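You operate a simulated robot arm through the tools that you are given. There is no shell and no other tool.

The job below is to be done with a simulated robot arm. You get a single attempt, and the scene is never put back.

JOB
Wipe up the drip under the blue jug with the green cloth.
Fine: jug and cloth end where they stood. Set down upright: blue jug. What is to be rubbed or washed off counts as gone when no trace of it is left.

Only the result counts: the job must be done as asked and must still hold three seconds after the hand-in. Knocking over, shifting, dropping, spilling or breaking anything else fails it. Flat cloth is picked up by pressing the open fingertips on it (5 to 10 N) and closing them slowly along it; thin cloth reads only 2 to 8 mm in the jaws.

ROBOT AND FRAMES
A 7-joint arm with a two-finger parallel gripper, fixed in place. Base frame: the origin is on the floor under the middle of its stand, x ahead of it, y to its left, z up; the work surface is at about z = 900. Units: mm, degrees, N and s.
It reaches about 1372 mm from its shoulder. Its first joint turns from -149.0 to 149.0 degrees. Payload 3.43 kg.
The tool frame sits at the grasp point between the pads (the TCP): z along the fingers, y along the line on which they close. The tips reach 30 mm beyond it. The gripper opens to 94 mm. The fingers are 28 mm wide and 10 mm thick; the gripper's body (50 by 96 mm) begins 55 mm behind the TCP.
Orientation is told as [roll, pitch, yaw] about the base's x, y, z axes, in that order, counted from this pose: with the fingers straight down and closing along the base's y, the tool's x points along the base's -x, its y along +y and its z along -z.

CONTROLS
- The arm moves only by the tool step_arm. Its argument "rows" is text: rows parted by semicolons, each of 7 numbers parted by spaces: the finger opening in cm, from 0 to 9.4, then the shift along the tool's x, y, z in units of 40 mm (1.0 is 40 mm), then the turn, a rotation vector about the tool's x, y, z in units of 5 degrees (1.0 is 5 degrees). In form: fingers x y z rx ry rz; .... A call has 1 to 20 rows; each row shifts and turns the commanded pose from where the row before left it, along the tool's axes as they then stand. A call with a number of a shift or a turn outside -1 to 1 is refused whole. Each row takes 0.2 s and may step no farther than 50 mm and 8.6 degrees from the row before; otherwise, or with a gripper value out of range, the whole call is refused. A pose out of reach is approached as far as the arm can. The call stops where the force on the tool passes 40 N (or 10 N more than at its start, if that is more) or the arm is blocked; 0.2 s more then pass. Each finger travels about 45 mm/s and halts on what it meets, pressing with about 37 N; the grip force reading is that of the motor and also rises with nothing between the fingers. The clock runs only during rows and for 0.2 s after the last one: add rows that do not move to give the fingers time. The reply holds the time, the measured pose of the TCP, the force on the tool along the base axes, the opening and the grip force, in the units named above and with some noise, with the torque about the TCP (base axes, N m) and any sound that the robot's microphone picked up.
- Cameras (640 x 400 px; columns grow to the right, rows downward): "scene" is fixed at [220.2, 501.9, 1487.7]; the picture's right is [0.92, -0.39, 0.00], its down [-0.28, -0.65, -0.71] and it looks along [0.28, 0.65, -0.71] (base axes); focal length 214 px, centre (320, 200). "wrist" rides on the gripper at [76, 14, -102] in the tool frame; the picture's right is [-0.18, 0.98, 0.00], its down [-0.75, -0.14, -0.64] and it looks along [-0.63, -0.12, 0.77] (tool axes); focal length 243 px, centre (320, 200). There is no depth. A picture from a camera that has moved, and an enlarged one, comes with that camera's place and axes in the base frame and with its lens.
- grab_frame(camera): a new picture of that camera. No time passes.
- inspect(camera, box): a new picture of the part [left, top, right, bottom] of that camera's present view, enlarged. No time passes.
- job_done(): hands the job in; it is judged then, once.

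Places have to be worked out from the pictures, the camera data and where the tool is seen. Open the gripper and draw the arm clear of the work before you hand the job in, unless the task says otherwise.

The tools are called after "Request:" as a command line: name --argument value ..., lists and objects as JSON in quotes. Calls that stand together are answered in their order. step_arm: Moves the arm, as the interface text tells. Its arguments: {"type":"object","properties":{"rows":{"type":"string"}},"required":["rows"]} The other tools are called the same way: grab_frame (camera) takes a picture; inspect (camera, box) takes an enlarged picture of a part of a camera's view; job_done () hands the job in.

At the start:

```text
time: 0.0
position: [127.5, 980.4, 1226.0]
tool_rot: [-0.1, 0.0, -0.1]
contact_force: [-0.2, 0.1, -0.7]
wrist_torque: [0.02, 0.03, 0.0]
gripper_width: 93.9
gripper_force: 0.1
```

scene: 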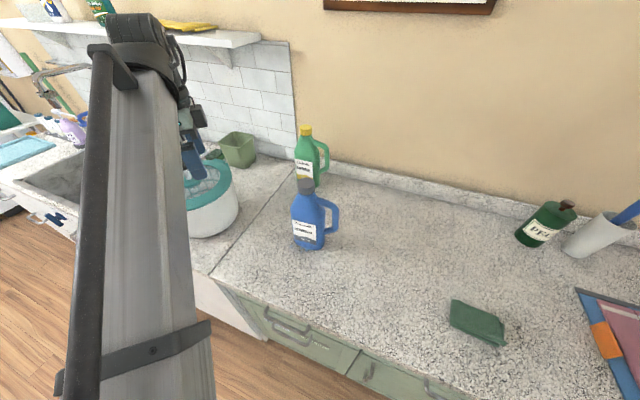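
wrist: 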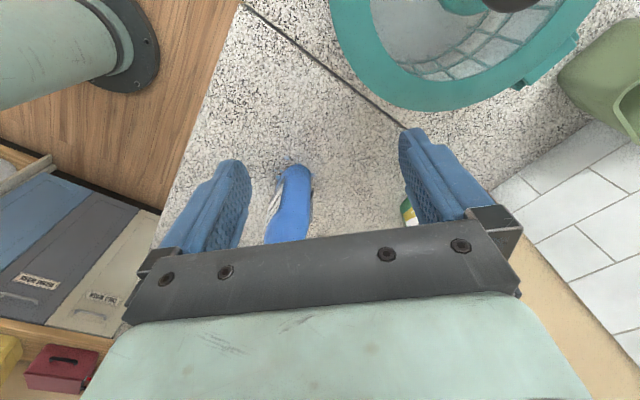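

I start by looking more closely at the blue jug and the green cloth in the scene picture.

Request:
inspect --camera "scene" --box '[250, 110, 390, 270]'

Request:
inspect --camera "scene" --box '[420, 270, 540, 370]'

Request:
inspect --camera "wrist" --box '[220, 130, 440, 260]'

```text
2.50 times, centred on (320, 190) of scene
camera zoom: at [220.2, 501.9, 1487.7], right [0.92, -0.39, 0.0], down [-0.28, -0.65, -0.71], along [0.28, 0.65, -0.71], focal length 536 px, centre (320, 225)
```

zoom: 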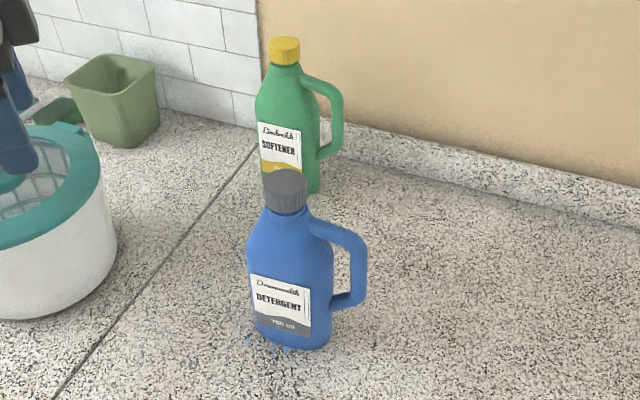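

```text
4.00 times, centred on (480, 320) of scene
camera zoom: at [220.2, 501.9, 1487.7], right [0.92, -0.39, 0.0], down [-0.28, -0.65, -0.71], along [0.28, 0.65, -0.71], focal length 858 px, centre (-320, -280)
```

zoom: 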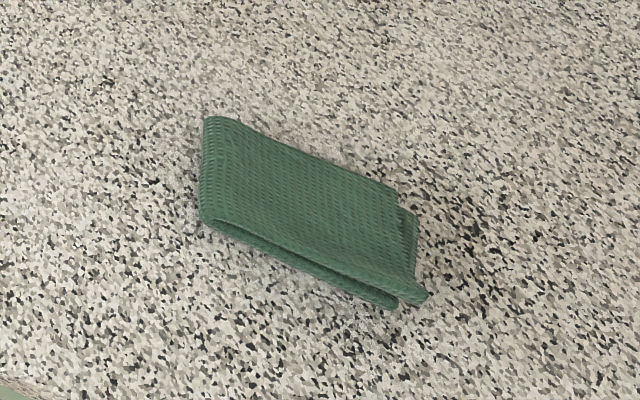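

```text
2.91 times, centred on (330, 195) of wrist
camera zoom: at [51.8, 993.7, 1329.8], right [0.18, 0.98, 0.0], down [0.75, -0.14, 0.64], along [0.63, -0.12, -0.77], focal length 706 px, centre (291, 214)
```

zoom: 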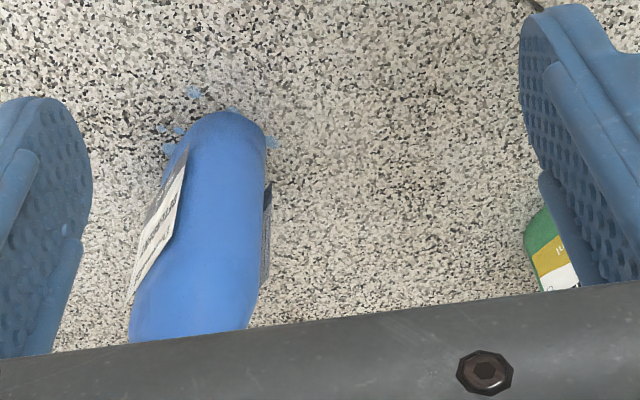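

The blue stain shows around the jug's foot at roughly (305–340, 860–890), with the jug about 250 mm tall. The cloth is folded at about (635, 500). I rise a little and shift to get a clear wrist view of the jug.

Request:
step_arm --rows "9.4 0.3 -0.5 -0.8 0 0 0; 9.4 0.3 -0.5 -0.8 0 0 0; 9.4 0 0 0 0 0 0"

Request:
grab_frame --camera "wrist"

Request:
grab_frame --camera "scene"

```text
time: 0.8
position: [103.0, 948.6, 1277.7]
tool_rot: [1.5, -0.1, 0.0]
contact_force: [-0.5, -0.4, -0.3]
wrist_torque: [0.01, 0.01, 0.01]
gripper_width: 94.0
gripper_force: 0.0
out of reach, approached as far as the arm can: row 2
```

```text
taken
camera wrist: at [26.6, 959.1, 1380.8], right [0.18, 0.98, 0.03], down [0.75, -0.16, 0.64], along [0.63, -0.1, -0.77], focal length 243 px, centre (320, 200)
```

wrist: 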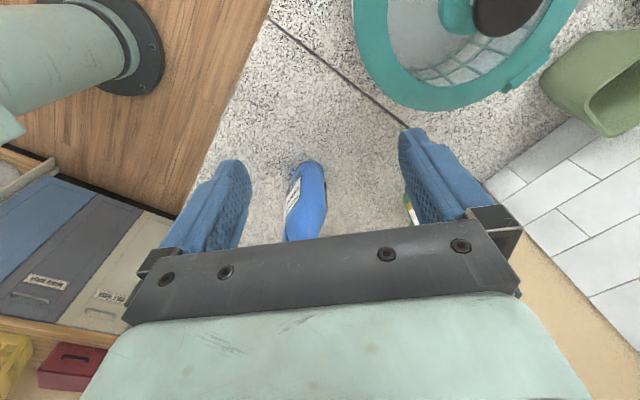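

```text
taken
```

scene: 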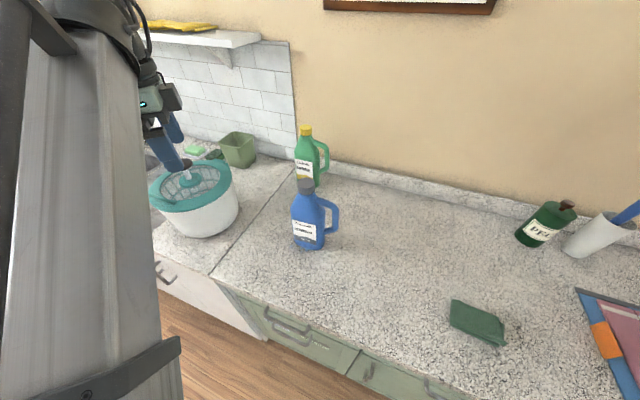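

The last target was just out of reach (too high and far), so I come in closer to the base and turn the gripper by −50° yaw, so that the fingers would straddle the jug cap front and back, clear of the handle.

Request:
step_arm --rows "9.4 -0.8 -0.6 0 0 0 0; 9.4 -0.8 -0.6 0.3 0 0 0; 9.4 -0.8 -0.6 0.3 0 0 0; 9.4 0 0 0 0 0 1; 9.4 0 0 0 0 0 1; 9.4 0 0 0 0 0 1; 9.4 0 0 0 0 0 1; 9.4 0 0 0 0 0 1; 9.4 0 0 0 0 0 1; 9.4 0 0 0 0 0 1; 9.4 0 0 0 0 0 1; 9.4 0 0 0 0 0 1; 9.4 0 0 0 0 0 1; 9.4 0 0 0 0 0 0"

Request:
grab_frame --camera "wrist"

Request:
grab_frame --camera "scene"

```text
time: 3.8
position: [201.6, 884.9, 1231.4]
tool_rot: [0.3, 0.2, -50.2]
contact_force: [1.0, 0.6, 0.7]
wrist_torque: [-0.01, -0.03, -0.01]
gripper_width: 94.2
gripper_force: 0.1
out of reach, approached as far as the arm can: row 1, 2
```

```text
taken
camera wrist: at [163.7, 951.4, 1335.1], right [0.87, 0.49, 0.01], down [0.37, -0.67, 0.64], along [0.32, -0.55, -0.77], focal length 243 px, centre (320, 200)
```

wrist: 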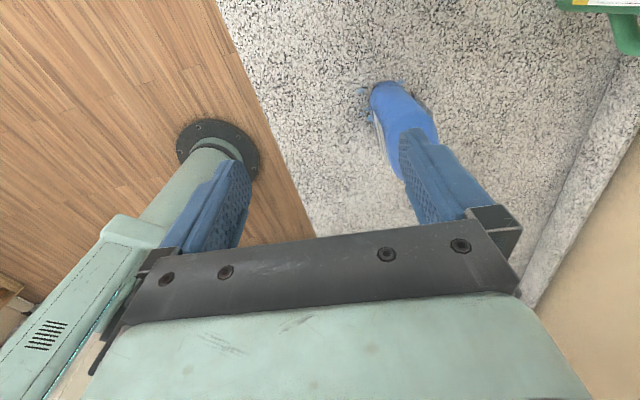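

```text
taken
```

scene: 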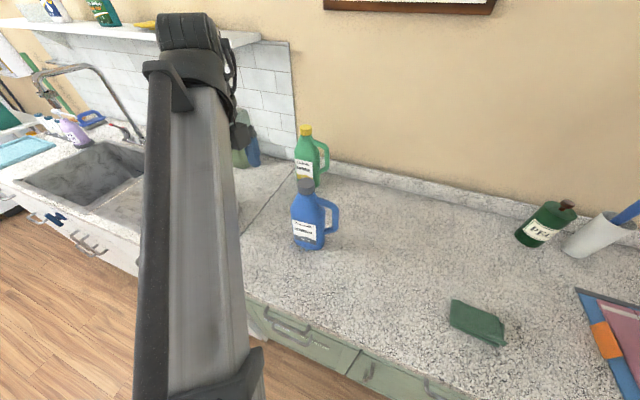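

The gripper is now at (202, 885, 1231), yaw −50. The jug is off to the right of the fingers; I move over to about (330, 870) keeping above the cap (about 1150–1165 high) to look at it between the fingers.

Request:
step_arm --rows "9.4 -0.78 0.73 -0.2 0 0 0; 9.4 -0.78 0.73 -0.2 0 0 0; 9.4 -0.5 0.5 -0.2 0 0 0; 9.4 0 0 0 0 0 0"

Request:
grab_frame --camera "wrist"

Request:
grab_frame --camera "scene"

```text
time: 4.8
position: [314.7, 879.6, 1243.9]
tool_rot: [0.6, 0.3, -50.1]
contact_force: [0.3, 0.5, -0.4]
wrist_torque: [0.02, -0.03, 0.03]
gripper_width: 93.9
gripper_force: 0.0
out of reach, approached as far as the arm can: row 1, 2, 3
```

```text
taken
camera wrist: at [276.8, 945.7, 1348.2], right [0.87, 0.49, 0.01], down [0.37, -0.68, 0.64], along [0.32, -0.55, -0.77], focal length 243 px, centre (320, 200)
```

wrist: 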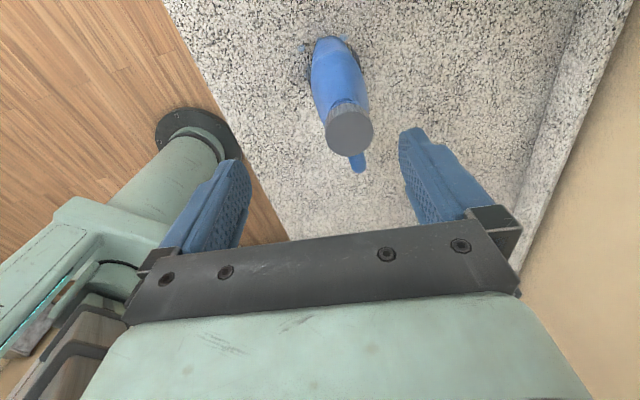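

```text
taken
```

scene: 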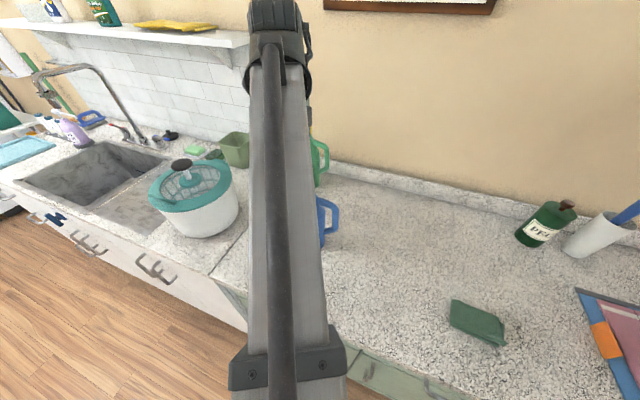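

Triangulating the cap from both views gives its centre at about (345, 883), top at about z = 1150, diameter about 40 mm, with the handle pointing away along the tool's −x. I centre over it and descend to about z = 1200 to check the alignment.

Request:
step_arm --rows "9.4 -0.22 0.32 0.5 0 0 0; 9.4 -0.21 0.32 0.6 0 0 0; 9.4 0 0 0 0 0 0; 9.4 0 0 0 0 0 0"

Request:
grab_frame --camera "wrist"

```text
time: 5.8
position: [346.4, 882.3, 1198.1]
tool_rot: [0.0, 0.0, -50.1]
contact_force: [-0.4, -0.7, -0.2]
wrist_torque: [0.04, 0.01, 0.03]
gripper_width: 94.0
gripper_force: 0.1
```

```text
taken
camera wrist: at [309.2, 949.8, 1302.5], right [0.87, 0.49, 0.0], down [0.38, -0.67, 0.64], along [0.32, -0.56, -0.77], focal length 243 px, centre (320, 200)
```

wrist: 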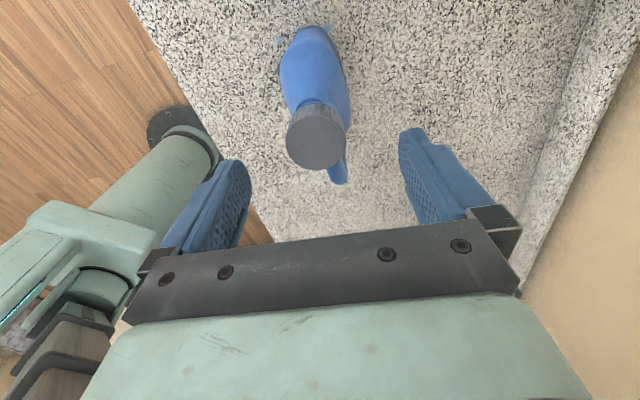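

The cap appears nearly centred between the fingers; I zoom in to measure the remaining offset.

Request:
inspect --camera "wrist" --box '[240, 10, 400, 200]'

```text
2.11 times, centred on (320, 105) of wrist
camera zoom: at [309.2, 949.8, 1302.5], right [0.87, 0.49, 0.0], down [0.38, -0.67, 0.64], along [0.32, -0.56, -0.77], focal length 511 px, centre (320, 400)
```

zoom: 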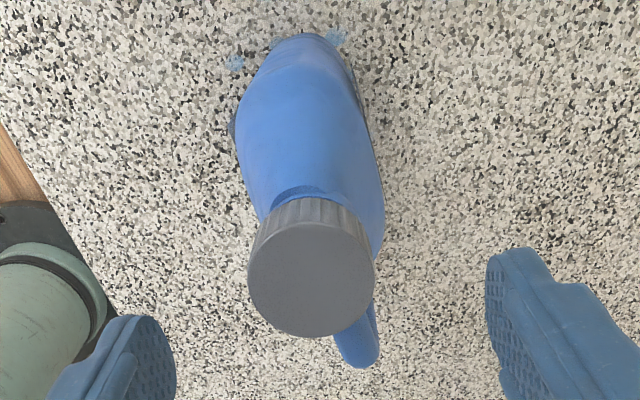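

The cap sits about 3 mm to tool −y and 3–4 mm to tool +x of the grasp centre. I correct for that, go down to about z = 1140 and narrow the fingers to 60 mm before a careful close.

Request:
step_arm --rows "9.4 0.04 -0.04 0.5 0 0 0; 9.4 0.04 -0.04 0.5 0 0 0; 9.4 0 0 0.45 0 0 0; 6.0 0 0 0 0 0 0; 6.0 0 0 0 0 0 0; 6.0 0 0 0 0 0 0"

Request:
inspect --camera "wrist" --box '[200, 60, 440, 210]'

Request:
grab_frame --camera "scene"

```text
time: 7.2
position: [341.5, 881.5, 1140.8]
tool_rot: [-0.1, 0.0, -50.0]
contact_force: [0.3, 0.8, 0.3]
wrist_torque: [0.02, -0.03, -0.02]
gripper_width: 59.8
gripper_force: 0.1
```

```text
2.67 times, centred on (320, 135) of wrist
camera zoom: at [303.2, 949.2, 1244.6], right [0.87, 0.49, 0.0], down [0.38, -0.67, 0.64], along [0.32, -0.56, -0.77], focal length 647 px, centre (320, 373)
```

zoom: 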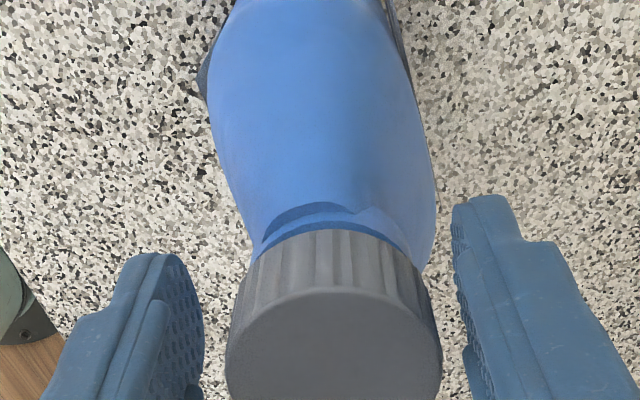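

```text
taken
```

scene: 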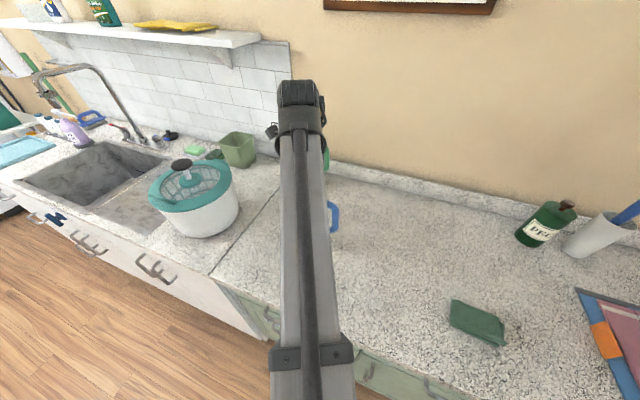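

Seen up close, the cap is now about 2–2.5 mm to tool +y. I shift back by 2 mm and narrow to 48 mm, then check gaps again.

Request:
step_arm --rows "6.0 0 0.055 0 0 0 0; 5.4 0 0 0 0 0 0; 4.8 0 0 0 0 0 0; 4.8 0 0 0 0 0 0"

Request:
inspect --camera "wrist" --box '[240, 110, 400, 210]'

```text
time: 8.2
position: [343.0, 883.1, 1140.1]
tool_rot: [0.0, -0.1, -50.0]
contact_force: [-0.4, -0.2, 0.3]
wrist_torque: [0.01, 0.03, 0.03]
gripper_width: 48.0
gripper_force: 0.1
```

```text
4.00 times, centred on (320, 160) of wrist
camera zoom: at [305.5, 950.4, 1244.6], right [0.87, 0.49, 0.0], down [0.38, -0.67, 0.64], along [0.32, -0.56, -0.77], focal length 970 px, centre (320, 360)
```

zoom: 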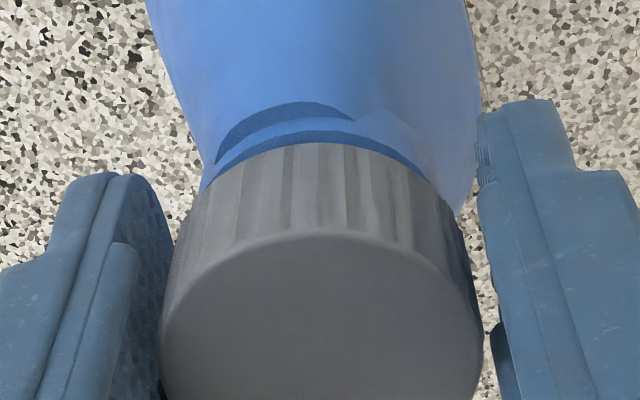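

The cap is now centred (about column 321 of the zoom). I close in small steps and watch the side forces.

Request:
step_arm --rows "4.6 0 0 0 0 0 0; 4.4 0 0 0 0 0 0; 4.2 0 0 0 0 0 0"

```text
time: 9.0
position: [343.1, 882.2, 1141.4]
tool_rot: [0.0, 0.1, -50.0]
contact_force: [0.1, -0.1, 0.1]
wrist_torque: [0.03, -0.02, -0.01]
gripper_width: 43.2
gripper_force: 1.1
```

The fingers stand at 43.2 mm with almost no side force; I continue closing to 41 mm and then 40 mm.

Request:
step_arm --rows "4.1 0 0 0 0 0 0; 4.1 0 0 0 0 0 0; 4.0 0 0 0 0 0 0"

```text
time: 9.8
position: [344.1, 883.6, 1139.6]
tool_rot: [0.0, -0.1, -50.0]
contact_force: [-0.3, -1.6, 0.2]
wrist_torque: [0.0, 0.02, 0.0]
gripper_width: 41.2
gripper_force: 30.6
```

The cap is held at 41.2 mm with 30 N motor force and little side load. I firm up the grip.

Request:
step_arm --rows "3.0 0 0 0 0 0 0; 2.0 0 0 0 0 0 0; 2.0 0 0 0 0 0 0"

Request:
inspect --camera "wrist" --box '[240, 10, 400, 210]'

```text
time: 10.6
position: [343.2, 883.0, 1140.7]
tool_rot: [-0.1, 0.0, -50.0]
contact_force: [0.0, -0.5, 0.6]
wrist_torque: [-0.03, 0.08, 0.0]
gripper_width: 40.6
gripper_force: 37.0
```

```text
2.00 times, centred on (320, 110) of wrist
camera zoom: at [305.5, 950.4, 1244.6], right [0.87, 0.49, 0.0], down [0.38, -0.67, 0.64], along [0.32, -0.56, -0.77], focal length 485 px, centre (320, 380)
```

zoom: 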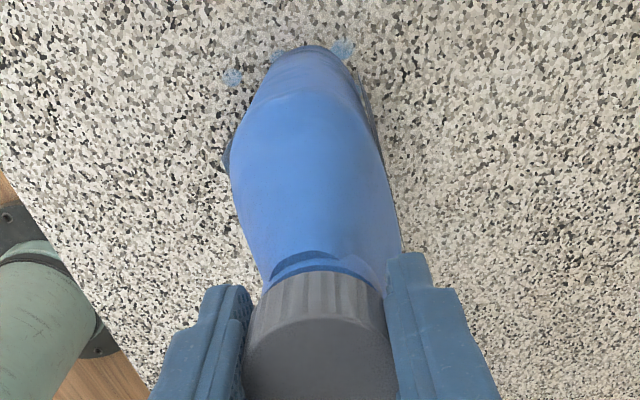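

The grip is firm at 40.6 mm. I lift slowly by about 20 mm and check the weight and any slipping.

Request:
step_arm --rows "2.0 0 0 -0.1 0 0 0; 2.0 0 0 -0.2 0 0 0; 2.0 0 0 -0.2 0 0 0; 2.0 0 0 0 0 0 0"

Request:
grab_frame --camera "wrist"

```text
time: 11.6
position: [345.1, 883.1, 1161.6]
tool_rot: [0.0, 0.0, -49.9]
contact_force: [-0.7, -0.2, -0.9]
wrist_torque: [-0.01, 0.04, 0.01]
gripper_width: 41.0
gripper_force: 36.8
```

```text
taken
camera wrist: at [306.1, 950.8, 1264.9], right [0.87, 0.49, 0.0], down [0.38, -0.67, 0.64], along [0.32, -0.56, -0.77], focal length 243 px, centre (320, 200)
```

wrist: 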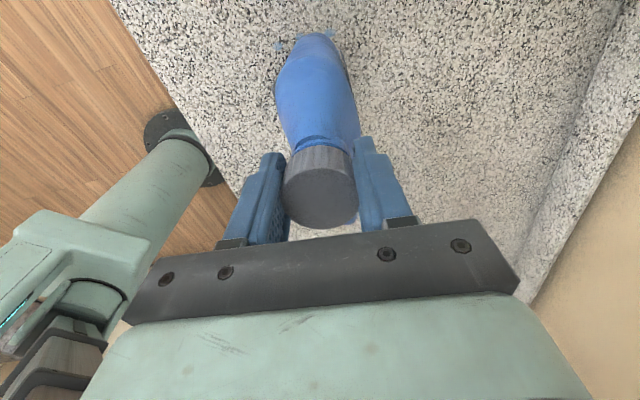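

The force reading hardly shows the weight, so I zoom in to check whether the jug really left the counter.

Request:
inspect --camera "wrist" --box '[240, 10, 400, 210]'

Request:
inspect --camera "scene" --box '[250, 110, 390, 270]'

```text
2.00 times, centred on (320, 110) of wrist
camera zoom: at [306.1, 950.8, 1264.9], right [0.87, 0.49, 0.0], down [0.38, -0.67, 0.64], along [0.32, -0.56, -0.77], focal length 485 px, centre (320, 380)
```

zoom: 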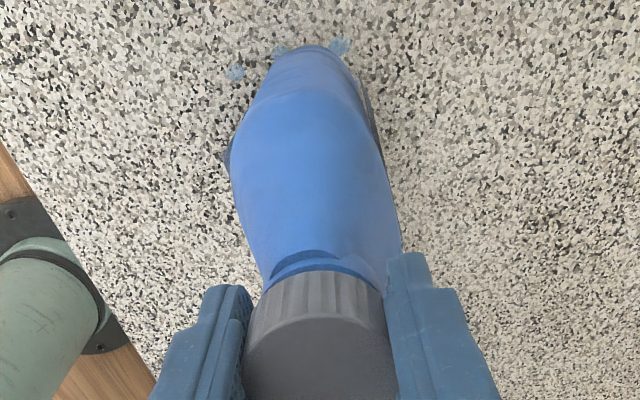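

```text
2.50 times, centred on (320, 190) of scene
camera zoom: at [220.2, 501.9, 1487.7], right [0.92, -0.39, 0.0], down [-0.28, -0.65, -0.71], along [0.28, 0.65, -0.71], focal length 536 px, centre (320, 225)
```

zoom: 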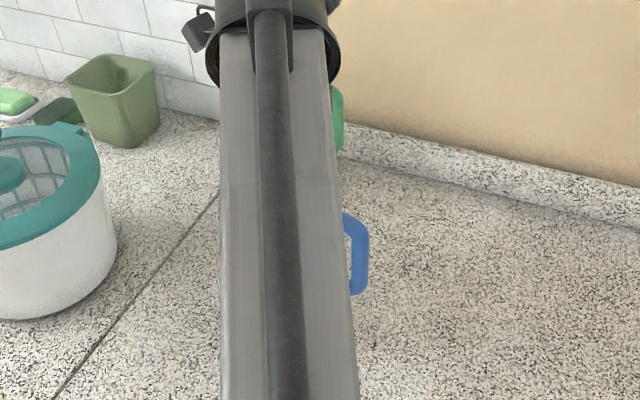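

The handle shifted up in the scene view and the jug kept its place in the jaws, so it is lifted (it is simply light). I raise it some more and carry it slowly to a free spot near (594, 726), away from both the stain and the cloth.

Request:
step_arm --rows "2.0 0 0 -0.3 0 0 0; 2.0 0 0 -0.3 0 0 0; 2.0 -0.3 0.1 0 0 0 0; 2.0 -0.5 0.16 0 0 0 0; 2.0 -0.5 0.16 0 0 0 0; 2.0 -0.5 0.16 0 0 0 0; 2.0 -0.5 0.16 0 0 0 0; 2.0 -0.5 0.16 0 0 0 0; 2.0 -0.5 0.16 0 0 0 0; 2.0 -0.5 0.16 0 0 0 0; 2.0 -0.5 0.16 0 0 0 0; 2.0 -0.5 0.16 0 0 0 0; 2.0 -0.5 0.16 0 0 0 0; 2.0 -0.5 0.16 0 0 0 0; 2.0 -0.5 0.16 0 0 0 0; 2.0 -0.5 0.16 0 0 0 0; 2.0 -0.3 0.1 0 0 0 0; 2.0 0 0 0 0 0 0"

Request:
grab_frame --camera "wrist"

Request:
grab_frame --camera "scene"

```text
time: 15.4
position: [595.7, 723.4, 1185.3]
tool_rot: [0.0, -0.1, -50.0]
contact_force: [0.4, -0.4, -1.7]
wrist_torque: [0.0, 0.01, 0.01]
gripper_width: 40.6
gripper_force: 36.5
```

```text
taken
camera wrist: at [558.1, 791.7, 1288.3], right [0.87, 0.49, 0.0], down [0.38, -0.67, 0.64], along [0.32, -0.56, -0.77], focal length 243 px, centre (320, 200)
```

wrist: 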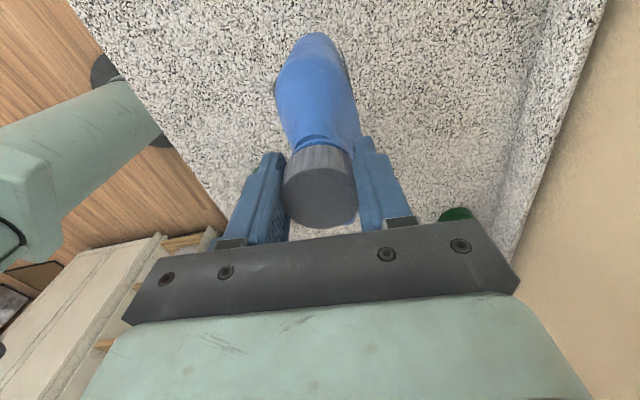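

```text
taken
```

scene: 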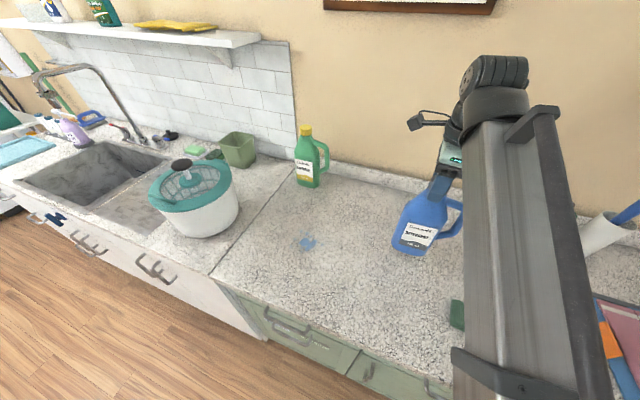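

The stain is now exposed at scene pixel (307, 243). The jug hangs upright; I lower it by about 43.5 mm to just stand on the counter at the temporary spot.

Request:
step_arm --rows "2.0 0 0 0.3 0 0 0; 2.0 0 0 0.3 0 0 0; 2.0 0 0 0.25 0 0 0; 2.0 0 0 0.15 0 0 0; 2.0 0 0 0.07 0 0 0; 2.0 0 0 0 0 0 0"

Request:
inspect --camera "scene" --box '[260, 200, 360, 280]'

Request:
grab_frame --camera "scene"

Request:
grab_frame --camera "wrist"

```text
time: 16.8
position: [594.5, 723.5, 1142.5]
tool_rot: [0.0, 0.0, -50.0]
contact_force: [-0.5, 0.0, -0.7]
wrist_torque: [0.02, -0.02, 0.0]
gripper_width: 40.4
gripper_force: 36.7
```

```text
5.00 times, centred on (310, 240) of scene
camera zoom: at [220.2, 501.9, 1487.7], right [0.92, -0.39, 0.0], down [-0.28, -0.65, -0.71], along [0.28, 0.65, -0.71], focal length 1072 px, centre (370, 0)
```

zoom: 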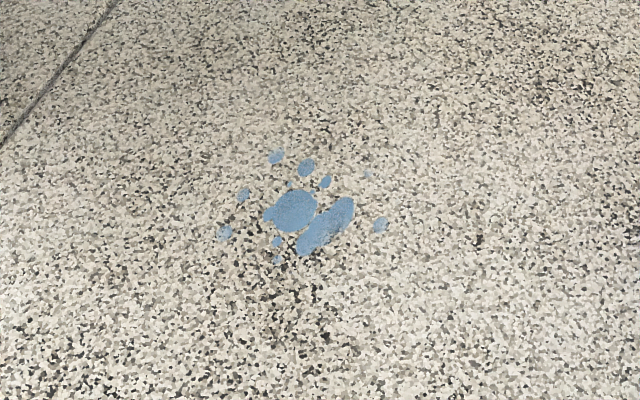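

```text
taken
```

scene: 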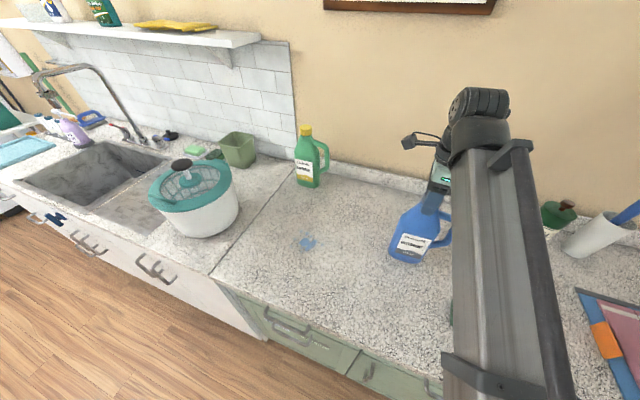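

```text
taken
camera wrist: at [557.7, 791.0, 1245.6], right [0.87, 0.49, 0.0], down [0.38, -0.67, 0.64], along [0.32, -0.56, -0.77], focal length 243 px, centre (320, 200)
```

wrist: 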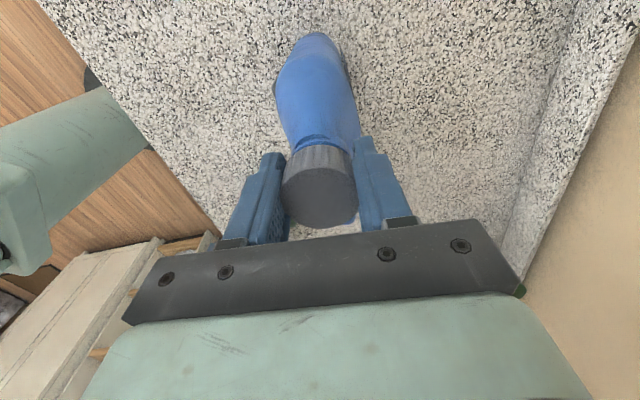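

The camera pose shows the hand is 1 mm above the grasp height, so I lower that last millimetre, then open the fingers gradually and rise above the cap.

Request:
step_arm --rows "2.0 0 0 0.03 0 0 0; 2.0 0 0 0 0 0 0; 4.2 0 0 0 0 0 0; 4.5 0 0 0 0 0 0; 5.0 0 0 0 0 0 0; 6.0 0 0 0 0 0 0; 7.0 0 0 0 0 0 0; 7.0 0 0 0 0 0 0"

Request:
grab_frame --camera "wrist"

Request:
inspect --camera "scene" --box '[360, 150, 500, 290]'

```text
time: 18.6
position: [595.7, 724.9, 1139.7]
tool_rot: [0.0, 0.0, -50.0]
contact_force: [0.9, 0.0, -0.1]
wrist_torque: [0.02, 0.0, -0.01]
gripper_width: 70.0
gripper_force: 0.1
```

```text
taken
camera wrist: at [557.6, 791.2, 1244.3], right [0.87, 0.49, 0.0], down [0.38, -0.67, 0.64], along [0.32, -0.56, -0.77], focal length 243 px, centre (320, 200)
```

wrist: 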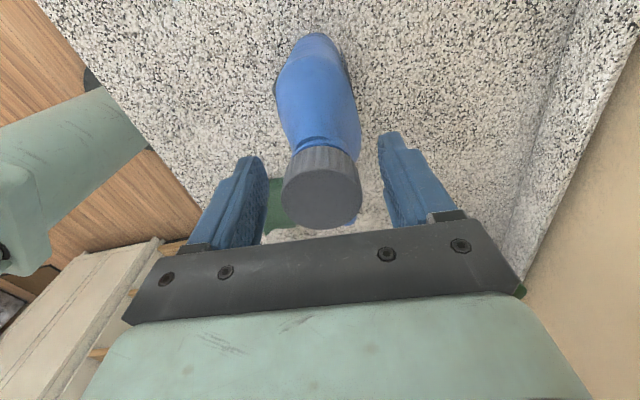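

```text
2.86 times, centred on (430, 220) of scene
camera zoom: at [220.2, 501.9, 1487.7], right [0.92, -0.39, 0.0], down [-0.28, -0.65, -0.71], along [0.28, 0.65, -0.71], focal length 613 px, centre (6, 143)
```

zoom: 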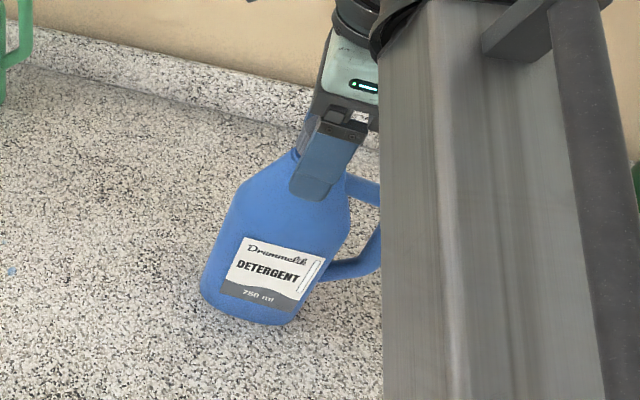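

The jug stands by itself at the temporary spot. I rise clear above it and travel over to the cloth to inspect it from above.

Request:
step_arm --rows "7.0 0 0 -0.8 0 0 0; 7.0 0 0 -0.9 0 0 0; 7.0 -0.8 -0.45 0 0 0 0; 7.0 -0.8 -0.45 0 0 0 0; 7.0 -0.8 -0.45 0 0 0 0; 7.0 -0.8 -0.45 0 0 0 0; 7.0 -0.8 -0.45 0 0 0 0; 7.0 0 -0.3 0 0 0 0; 7.0 0 0 0 0 0 0"

Request:
grab_frame --camera "wrist"

Request:
grab_frame --camera "scene"

```text
time: 20.6
position: [628.9, 543.7, 1182.9]
tool_rot: [0.7, 0.1, -50.0]
contact_force: [0.6, 0.1, 0.0]
wrist_torque: [0.0, 0.01, -0.03]
gripper_width: 70.0
gripper_force: 0.0
out of reach, approached as far as the arm can: row 5, 6, 7, 8
```

```text
taken
camera wrist: at [590.7, 610.3, 1287.5], right [0.87, 0.49, 0.01], down [0.37, -0.67, 0.64], along [0.32, -0.55, -0.77], focal length 243 px, centre (320, 200)
```

wrist: 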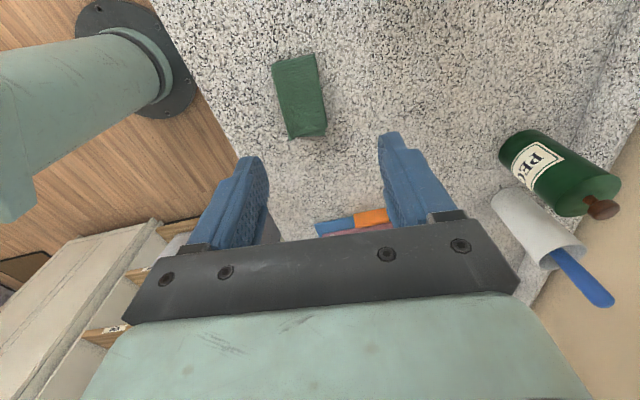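

```text
taken
```

scene: 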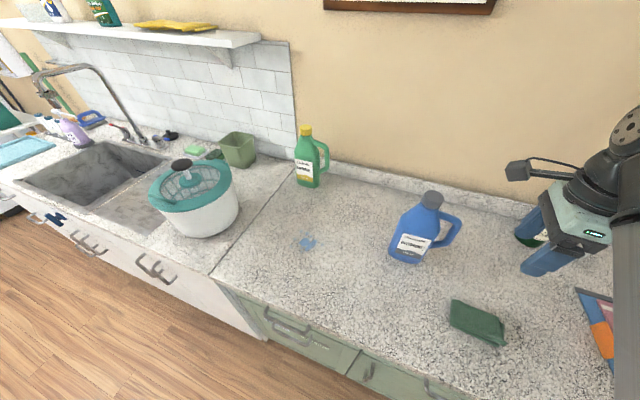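

The cloth is visible below at about (627, 502). I zoom in on it and on the standing jug to see exact outline, thickness and fold.

Request:
inspect --camera "wrist" --box '[240, 30, 360, 150]'

Request:
inspect --camera "scene" --box '[360, 180, 480, 290]'

Request:
inspect --camera "scene" --box '[440, 290, 515, 355]'

```text
3.33 times, centred on (300, 90) of wrist
camera zoom: at [590.7, 610.3, 1287.5], right [0.87, 0.49, 0.01], down [0.37, -0.67, 0.64], along [0.32, -0.55, -0.77], focal length 809 px, centre (387, 567)
```

zoom: 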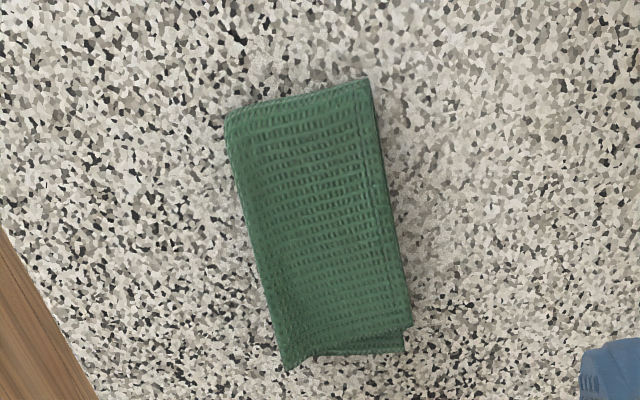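

```text
3.64 times, centred on (420, 235) of scene
camera zoom: at [220.2, 501.9, 1487.7], right [0.92, -0.39, 0.0], down [-0.28, -0.65, -0.71], along [0.28, 0.65, -0.71], focal length 780 px, centre (-44, 73)
```

zoom: 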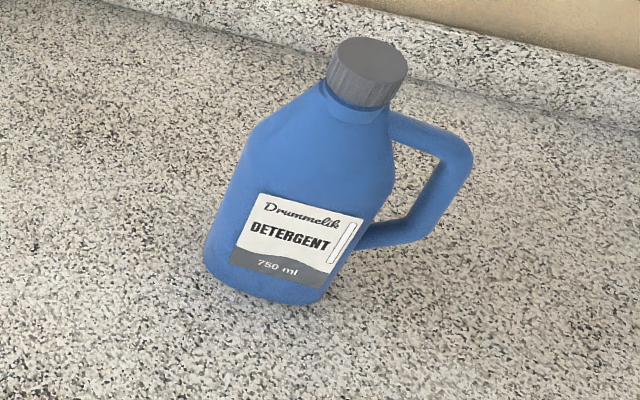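

```text
6.15 times, centred on (478, 322) of scene
camera zoom: at [220.2, 501.9, 1487.7], right [0.92, -0.39, 0.0], down [-0.28, -0.65, -0.71], along [0.28, 0.65, -0.71], focal length 1320 px, centre (-649, -554)
```

zoom: 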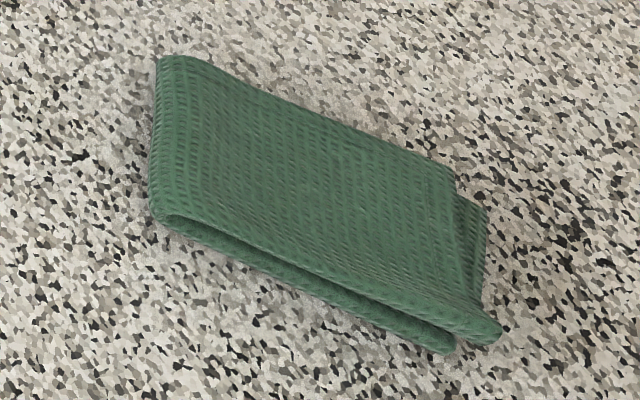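

The cloth is about 108 × 62 mm, folded once, centred near (627, 497), long side along the tool's x, top about 12 mm above the counter. I move above its centre and go down to about z = 1000, opening set to 50 mm, then check alignment.

Request:
step_arm --rows "5.0 -0.43 -0.4 0.6 0 0 0; 5.0 -0.43 -0.4 0.6 0 0 0; 5.0 0 0 0.9 0 0 0; 5.0 0 0 0.9 0 0 0; 5.0 0 0 0.9 0 0 0; 5.0 0 0 0.6 0 0 0; 5.0 0 0 0 0 0 0; 5.0 0 0 0 0 0 0"

Request:
grab_frame --camera "wrist"

Request:
grab_frame --camera "scene"

```text
time: 22.4
position: [627.1, 498.8, 1001.6]
tool_rot: [-0.1, 0.0, -49.9]
contact_force: [0.1, -0.8, -0.7]
wrist_torque: [0.01, 0.01, -0.01]
gripper_width: 49.7
gripper_force: 0.1
```

```text
taken
camera wrist: at [589.5, 566.0, 1106.1], right [0.87, 0.49, 0.0], down [0.38, -0.67, 0.64], along [0.32, -0.56, -0.77], focal length 243 px, centre (320, 200)
```

wrist: 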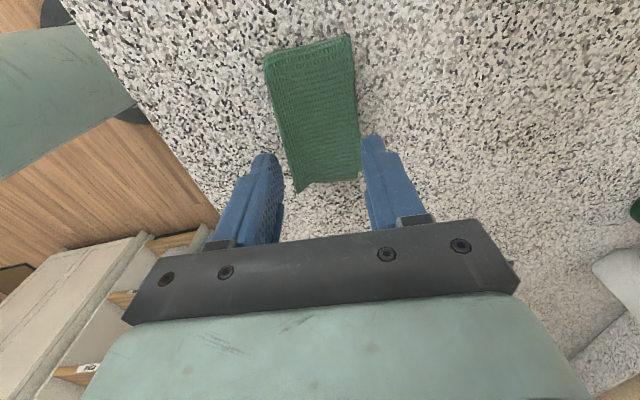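

```text
taken
```

scene: 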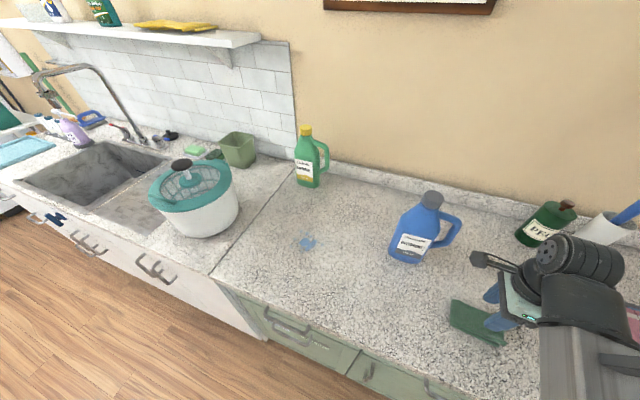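

The fingers are aligned over the cloth (TCP ≈ (627.6, 498.8), cloth centre ≈ (629, 494)). I shift 4 mm along tool −x, and lower to just above the cloth.

Request:
step_arm --rows "5.0 -0.1 -0.03 0.7 0 0 0; 5.0 0 0 0.5 0 0 0; 5.0 0 0 0.15 0 0 0; 5.0 0 0 0 0 0 0"

Request:
grab_frame --camera "wrist"

Request:
inspect --camera "scene" --box '[430, 240, 570, 360]'

```text
time: 23.1
position: [629.2, 494.2, 959.8]
tool_rot: [0.3, 0.0, -50.0]
contact_force: [-5.0, -3.7, 16.9]
wrist_torque: [0.03, 0.25, 0.01]
gripper_width: 53.4
gripper_force: 22.4
stopped in row 3: the force on the tool passed its limit at 50 N (the readings are from after the stop); the commanded pose is now the measured one
```

```text
taken
camera wrist: at [591.3, 562.2, 1064.0], right [0.87, 0.49, 0.01], down [0.37, -0.67, 0.64], along [0.32, -0.56, -0.77], focal length 243 px, centre (320, 200)
```

wrist: 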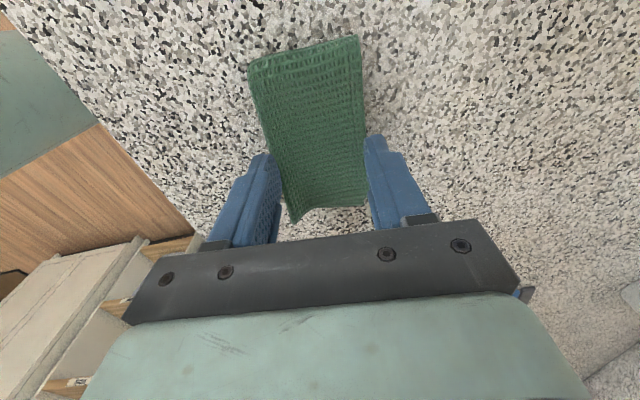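

```text
3.33 times, centred on (500, 300) of scene
camera zoom: at [220.2, 501.9, 1487.7], right [0.92, -0.39, 0.0], down [-0.28, -0.65, -0.71], along [0.28, 0.65, -0.71], focal length 715 px, centre (-280, -133)
```

zoom: 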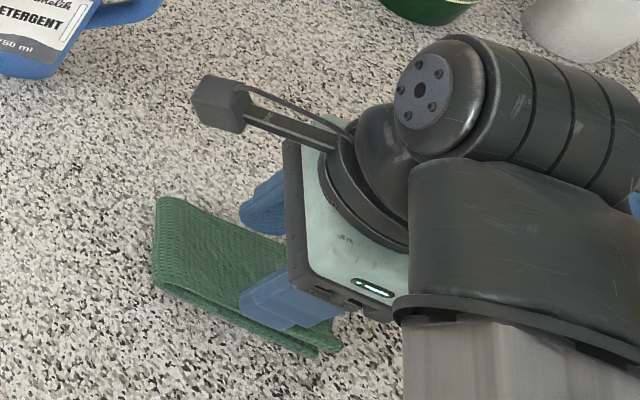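

Contact came early: fingertips touched at tip height about 930, with the fingers being spread by the cloth's edges (53 mm), so the cloth is thicker than I thought. I back off 12 mm and look again.

Request:
step_arm --rows "5.0 0 0 -0.15 0 0 0; 5.0 0 0 -0.15 0 0 0; 5.0 0 0 0 0 0 0"

Request:
inspect --camera "wrist" --box '[220, 20, 400, 240]'

Request:
inspect --camera "scene" --box '[430, 270, 530, 360]'

```text
time: 23.9
position: [629.3, 496.6, 970.8]
tool_rot: [0.4, 0.0, -50.0]
contact_force: [-0.6, -0.1, -0.6]
wrist_torque: [-0.01, 0.0, 0.01]
gripper_width: 50.0
gripper_force: 0.1
```

```text
1.82 times, centred on (310, 130) of wrist
camera zoom: at [591.8, 563.7, 1074.4], right [0.87, 0.49, 0.01], down [0.37, -0.67, 0.64], along [0.32, -0.56, -0.77], focal length 441 px, centre (338, 327)
```

zoom: 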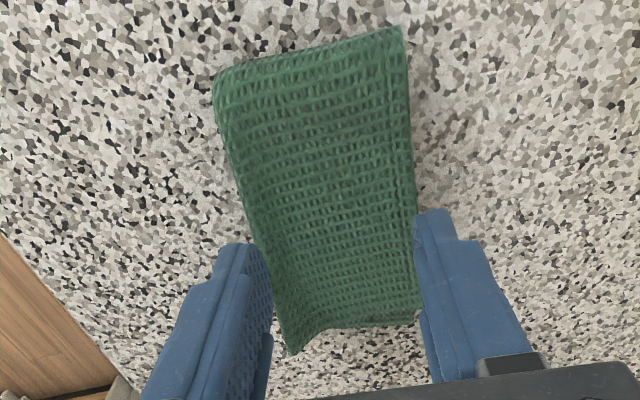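

```text
4.44 times, centred on (480, 315) of scene
camera zoom: at [220.2, 501.9, 1487.7], right [0.92, -0.39, 0.0], down [-0.28, -0.65, -0.71], along [0.28, 0.65, -0.71], focal length 953 px, centre (-391, -311)
```

zoom: 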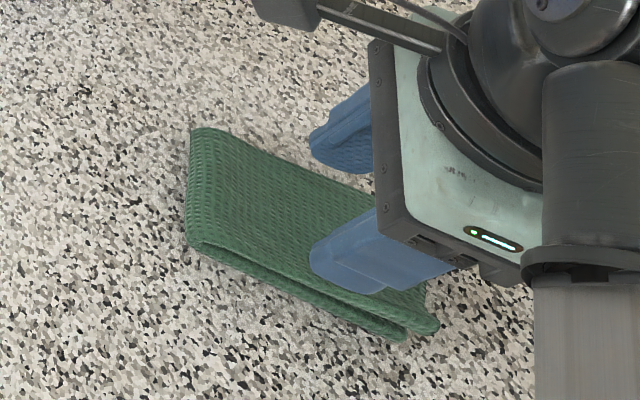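

The cloth kept its shape under 17 N, so it behaves as a fairly stiff pad, about 60 mm wide and centred about 3 mm to tool −y. I open to 84 mm, straddle it, and lower the tips beside it to about 8 mm above the counter.

Request:
step_arm --rows "8.4 -0.02 -0.075 0 0 0 0; 8.4 0 0 0 0 0 0; 8.4 0 0 0 0 0 0; 8.4 0 0 0 0 0 0; 8.4 0 0 0.3 0 0 0; 8.4 0 0 0.3 0 0 0; 8.4 0 0 0.2 0 0 0; 8.4 0 0 0 0 0 0"

Request:
inspect --camera "wrist" --box '[200, 20, 420, 260]'

Request:
inspect --camera "scene" --box '[430, 270, 530, 360]'

```text
time: 25.7
position: [628.8, 494.0, 939.4]
tool_rot: [0.3, -0.1, -50.0]
contact_force: [0.9, 0.0, 0.1]
wrist_torque: [-0.06, 0.02, 0.0]
gripper_width: 83.9
gripper_force: 0.1
```

```text
1.67 times, centred on (310, 140) of wrist
camera zoom: at [591.0, 561.2, 1042.9], right [0.87, 0.49, 0.01], down [0.37, -0.67, 0.64], along [0.32, -0.56, -0.77], focal length 404 px, centre (337, 300)
```

zoom: 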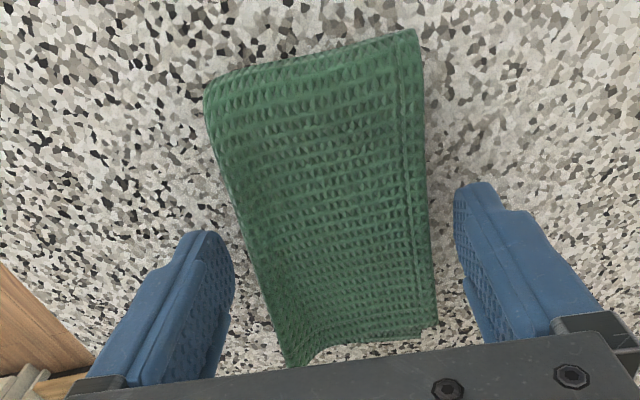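

```text
4.44 times, centred on (480, 315) of scene
camera zoom: at [220.2, 501.9, 1487.7], right [0.92, -0.39, 0.0], down [-0.28, -0.65, -0.71], along [0.28, 0.65, -0.71], focal length 953 px, centre (-391, -311)
```

zoom: 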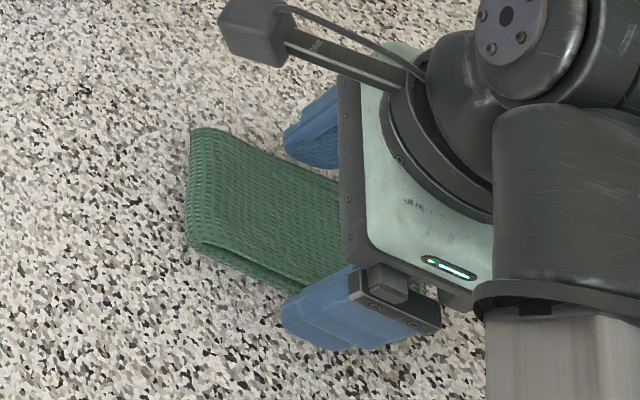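

The fingers straddle the cloth nearly symmetrically. I close slowly and watch where the width stops.

Request:
step_arm --rows "7.6 0 0 0 0 0 0; 7.0 0 0 0 0 0 0; 6.6 0 0 0 0 0 0; 6.3 0 0 0 0 0 0; 6.0 0 0 0 0 0 0; 6.0 0 0 0 0 0 0"

```text
time: 27.1
position: [629.5, 494.8, 939.2]
tool_rot: [0.3, 0.0, -50.0]
contact_force: [1.8, 1.3, 1.3]
wrist_torque: [0.02, -0.02, -0.02]
gripper_width: 62.7
gripper_force: 37.1
```

The fingers halted at 62.7 mm with full grip force: the folded cloth holds as a stiff pad. I firm the grip and check the picture.

Request:
step_arm --rows "5.6 0 0 0 0 0 0; 5.2 0 0 0 0 0 0; 5.0 0 0 0 0 0 0"

Request:
inspect --camera "wrist" --box '[200, 20, 420, 260]'

Request:
inspect --camera "scene" --box '[430, 270, 530, 360]'

```text
time: 27.9
position: [628.5, 495.1, 938.3]
tool_rot: [0.2, 0.0, -50.0]
contact_force: [-0.6, -0.2, 1.4]
wrist_torque: [0.0, 0.0, 0.0]
gripper_width: 62.7
gripper_force: 37.0
```

```text
1.67 times, centred on (310, 140) of wrist
camera zoom: at [590.9, 561.2, 1043.1], right [0.87, 0.49, 0.01], down [0.37, -0.67, 0.64], along [0.32, -0.56, -0.77], focal length 404 px, centre (337, 300)
```

zoom: 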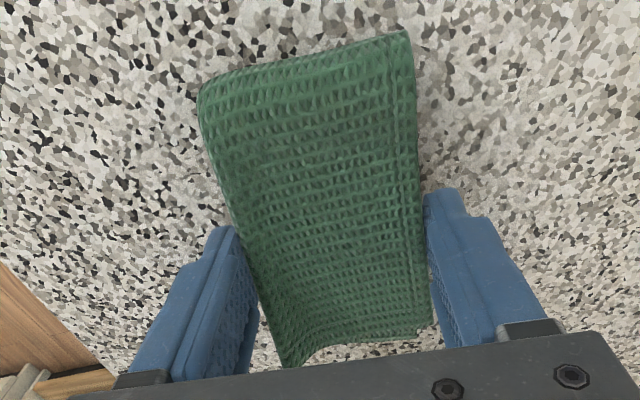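

```text
4.44 times, centred on (480, 315) of scene
camera zoom: at [220.2, 501.9, 1487.7], right [0.92, -0.39, 0.0], down [-0.28, -0.65, -0.71], along [0.28, 0.65, -0.71], focal length 953 px, centre (-391, -311)
```

zoom: 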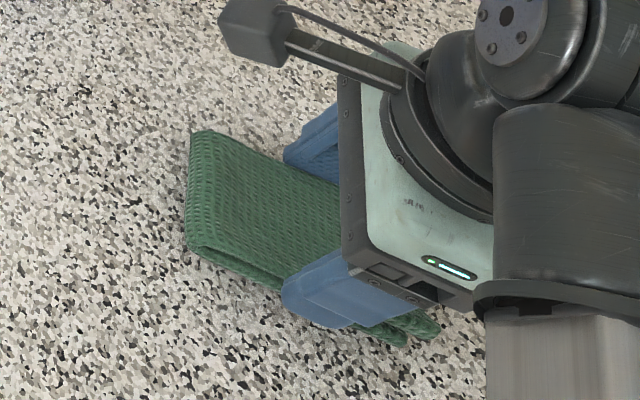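

The cloth is clamped (it was nudged about 2 mm to tool −y during closing). Grip reference camera pose is (590.9, 561.2, 1043.1). I lift 15 mm and check that it comes along.

Request:
step_arm --rows "5.0 0 0 -0.15 0 0 0; 5.0 0 0 -0.25 0 0 0; 5.0 0 0 -0.25 0 0 0; 5.0 0 0 0 0 0 0"

Request:
grab_frame --camera "wrist"

Request:
inspect --camera "scene" --box '[430, 270, 530, 360]'

```text
time: 28.9
position: [628.6, 494.1, 965.7]
tool_rot: [0.2, 0.1, -50.1]
contact_force: [0.2, -0.3, -0.3]
wrist_torque: [0.02, -0.01, 0.0]
gripper_width: 62.8
gripper_force: 36.7
```

```text
taken
camera wrist: at [589.8, 560.7, 1069.1], right [0.87, 0.49, 0.01], down [0.37, -0.67, 0.64], along [0.32, -0.56, -0.77], focal length 243 px, centre (320, 200)
```

wrist: 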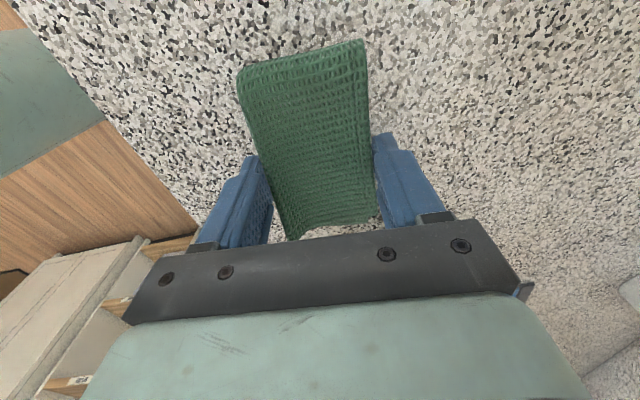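

```text
4.44 times, centred on (480, 315) of scene
camera zoom: at [220.2, 501.9, 1487.7], right [0.92, -0.39, 0.0], down [-0.28, -0.65, -0.71], along [0.28, 0.65, -0.71], focal length 953 px, centre (-391, -311)
```

zoom: 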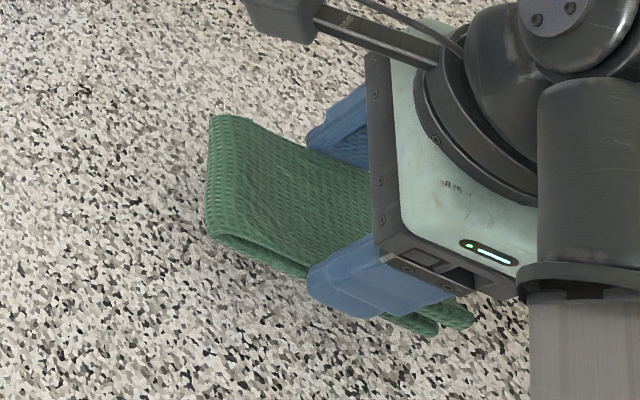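

The cloth comes up rigidly with the gripper. I carry it along the counter, keeping to the robot's side of the parked jug, to above the stain near (335, 888).

Request:
step_arm --rows "5.0 0 -0.5 -0.3 0 0 0; 5.0 0.3 -0.5 -0.3 0 0 0; 5.0 0.8 0 0 0 0 0; 5.0 0.9 0 0 0 0 0; 5.0 0.9 0 0 0 0 0; 5.0 0.9 0 0 0 0 0; 5.0 0.9 0 0 0 0 0; 5.0 0.9 0 0 0 0 0; 5.0 0.9 0 0 0 0 0; 5.0 0.9 0 0 0 0 0; 5.0 0.9 0 0 0 0 0; 5.0 0.9 0 0 0 0 0; 5.0 0.8 0.42 0 0 0 0; 5.0 0.8 0.42 0 0 0 0; 5.0 0.8 0.42 0 0 0 0; 5.0 0.6 0.42 0 0 0 0; 5.0 0 0 0 0 0 0; 5.0 0 0 0 0 0 0"

Request:
grab_frame --camera "wrist"

Request:
grab_frame --camera "scene"

```text
time: 32.7
position: [333.7, 886.6, 987.9]
tool_rot: [0.3, 0.0, -49.9]
contact_force: [-0.8, 0.9, -0.8]
wrist_torque: [0.01, -0.01, -0.01]
gripper_width: 62.7
gripper_force: 37.4
```

```text
taken
camera wrist: at [296.4, 952.8, 1091.9], right [0.87, 0.49, 0.0], down [0.37, -0.67, 0.64], along [0.32, -0.56, -0.77], focal length 243 px, centre (320, 200)
```

wrist: 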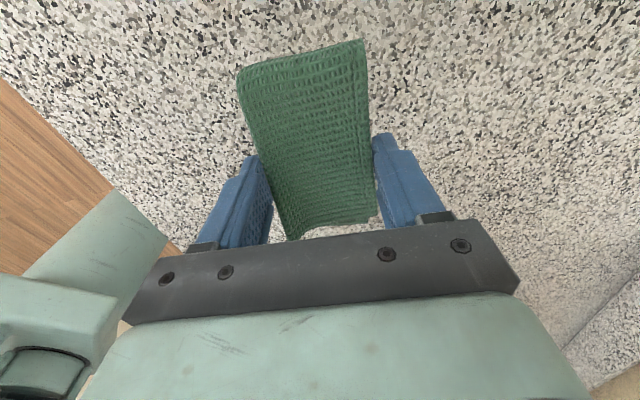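

```text
taken
```

scene: 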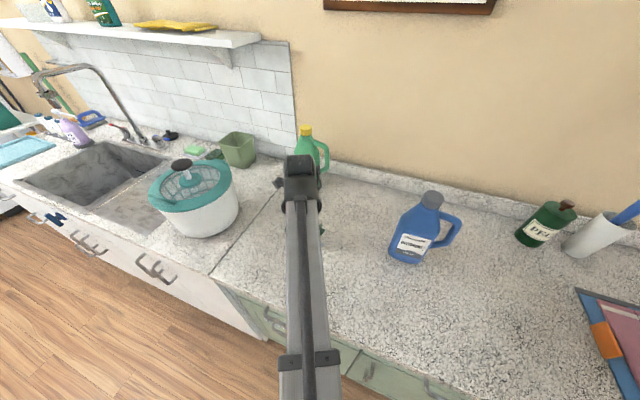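

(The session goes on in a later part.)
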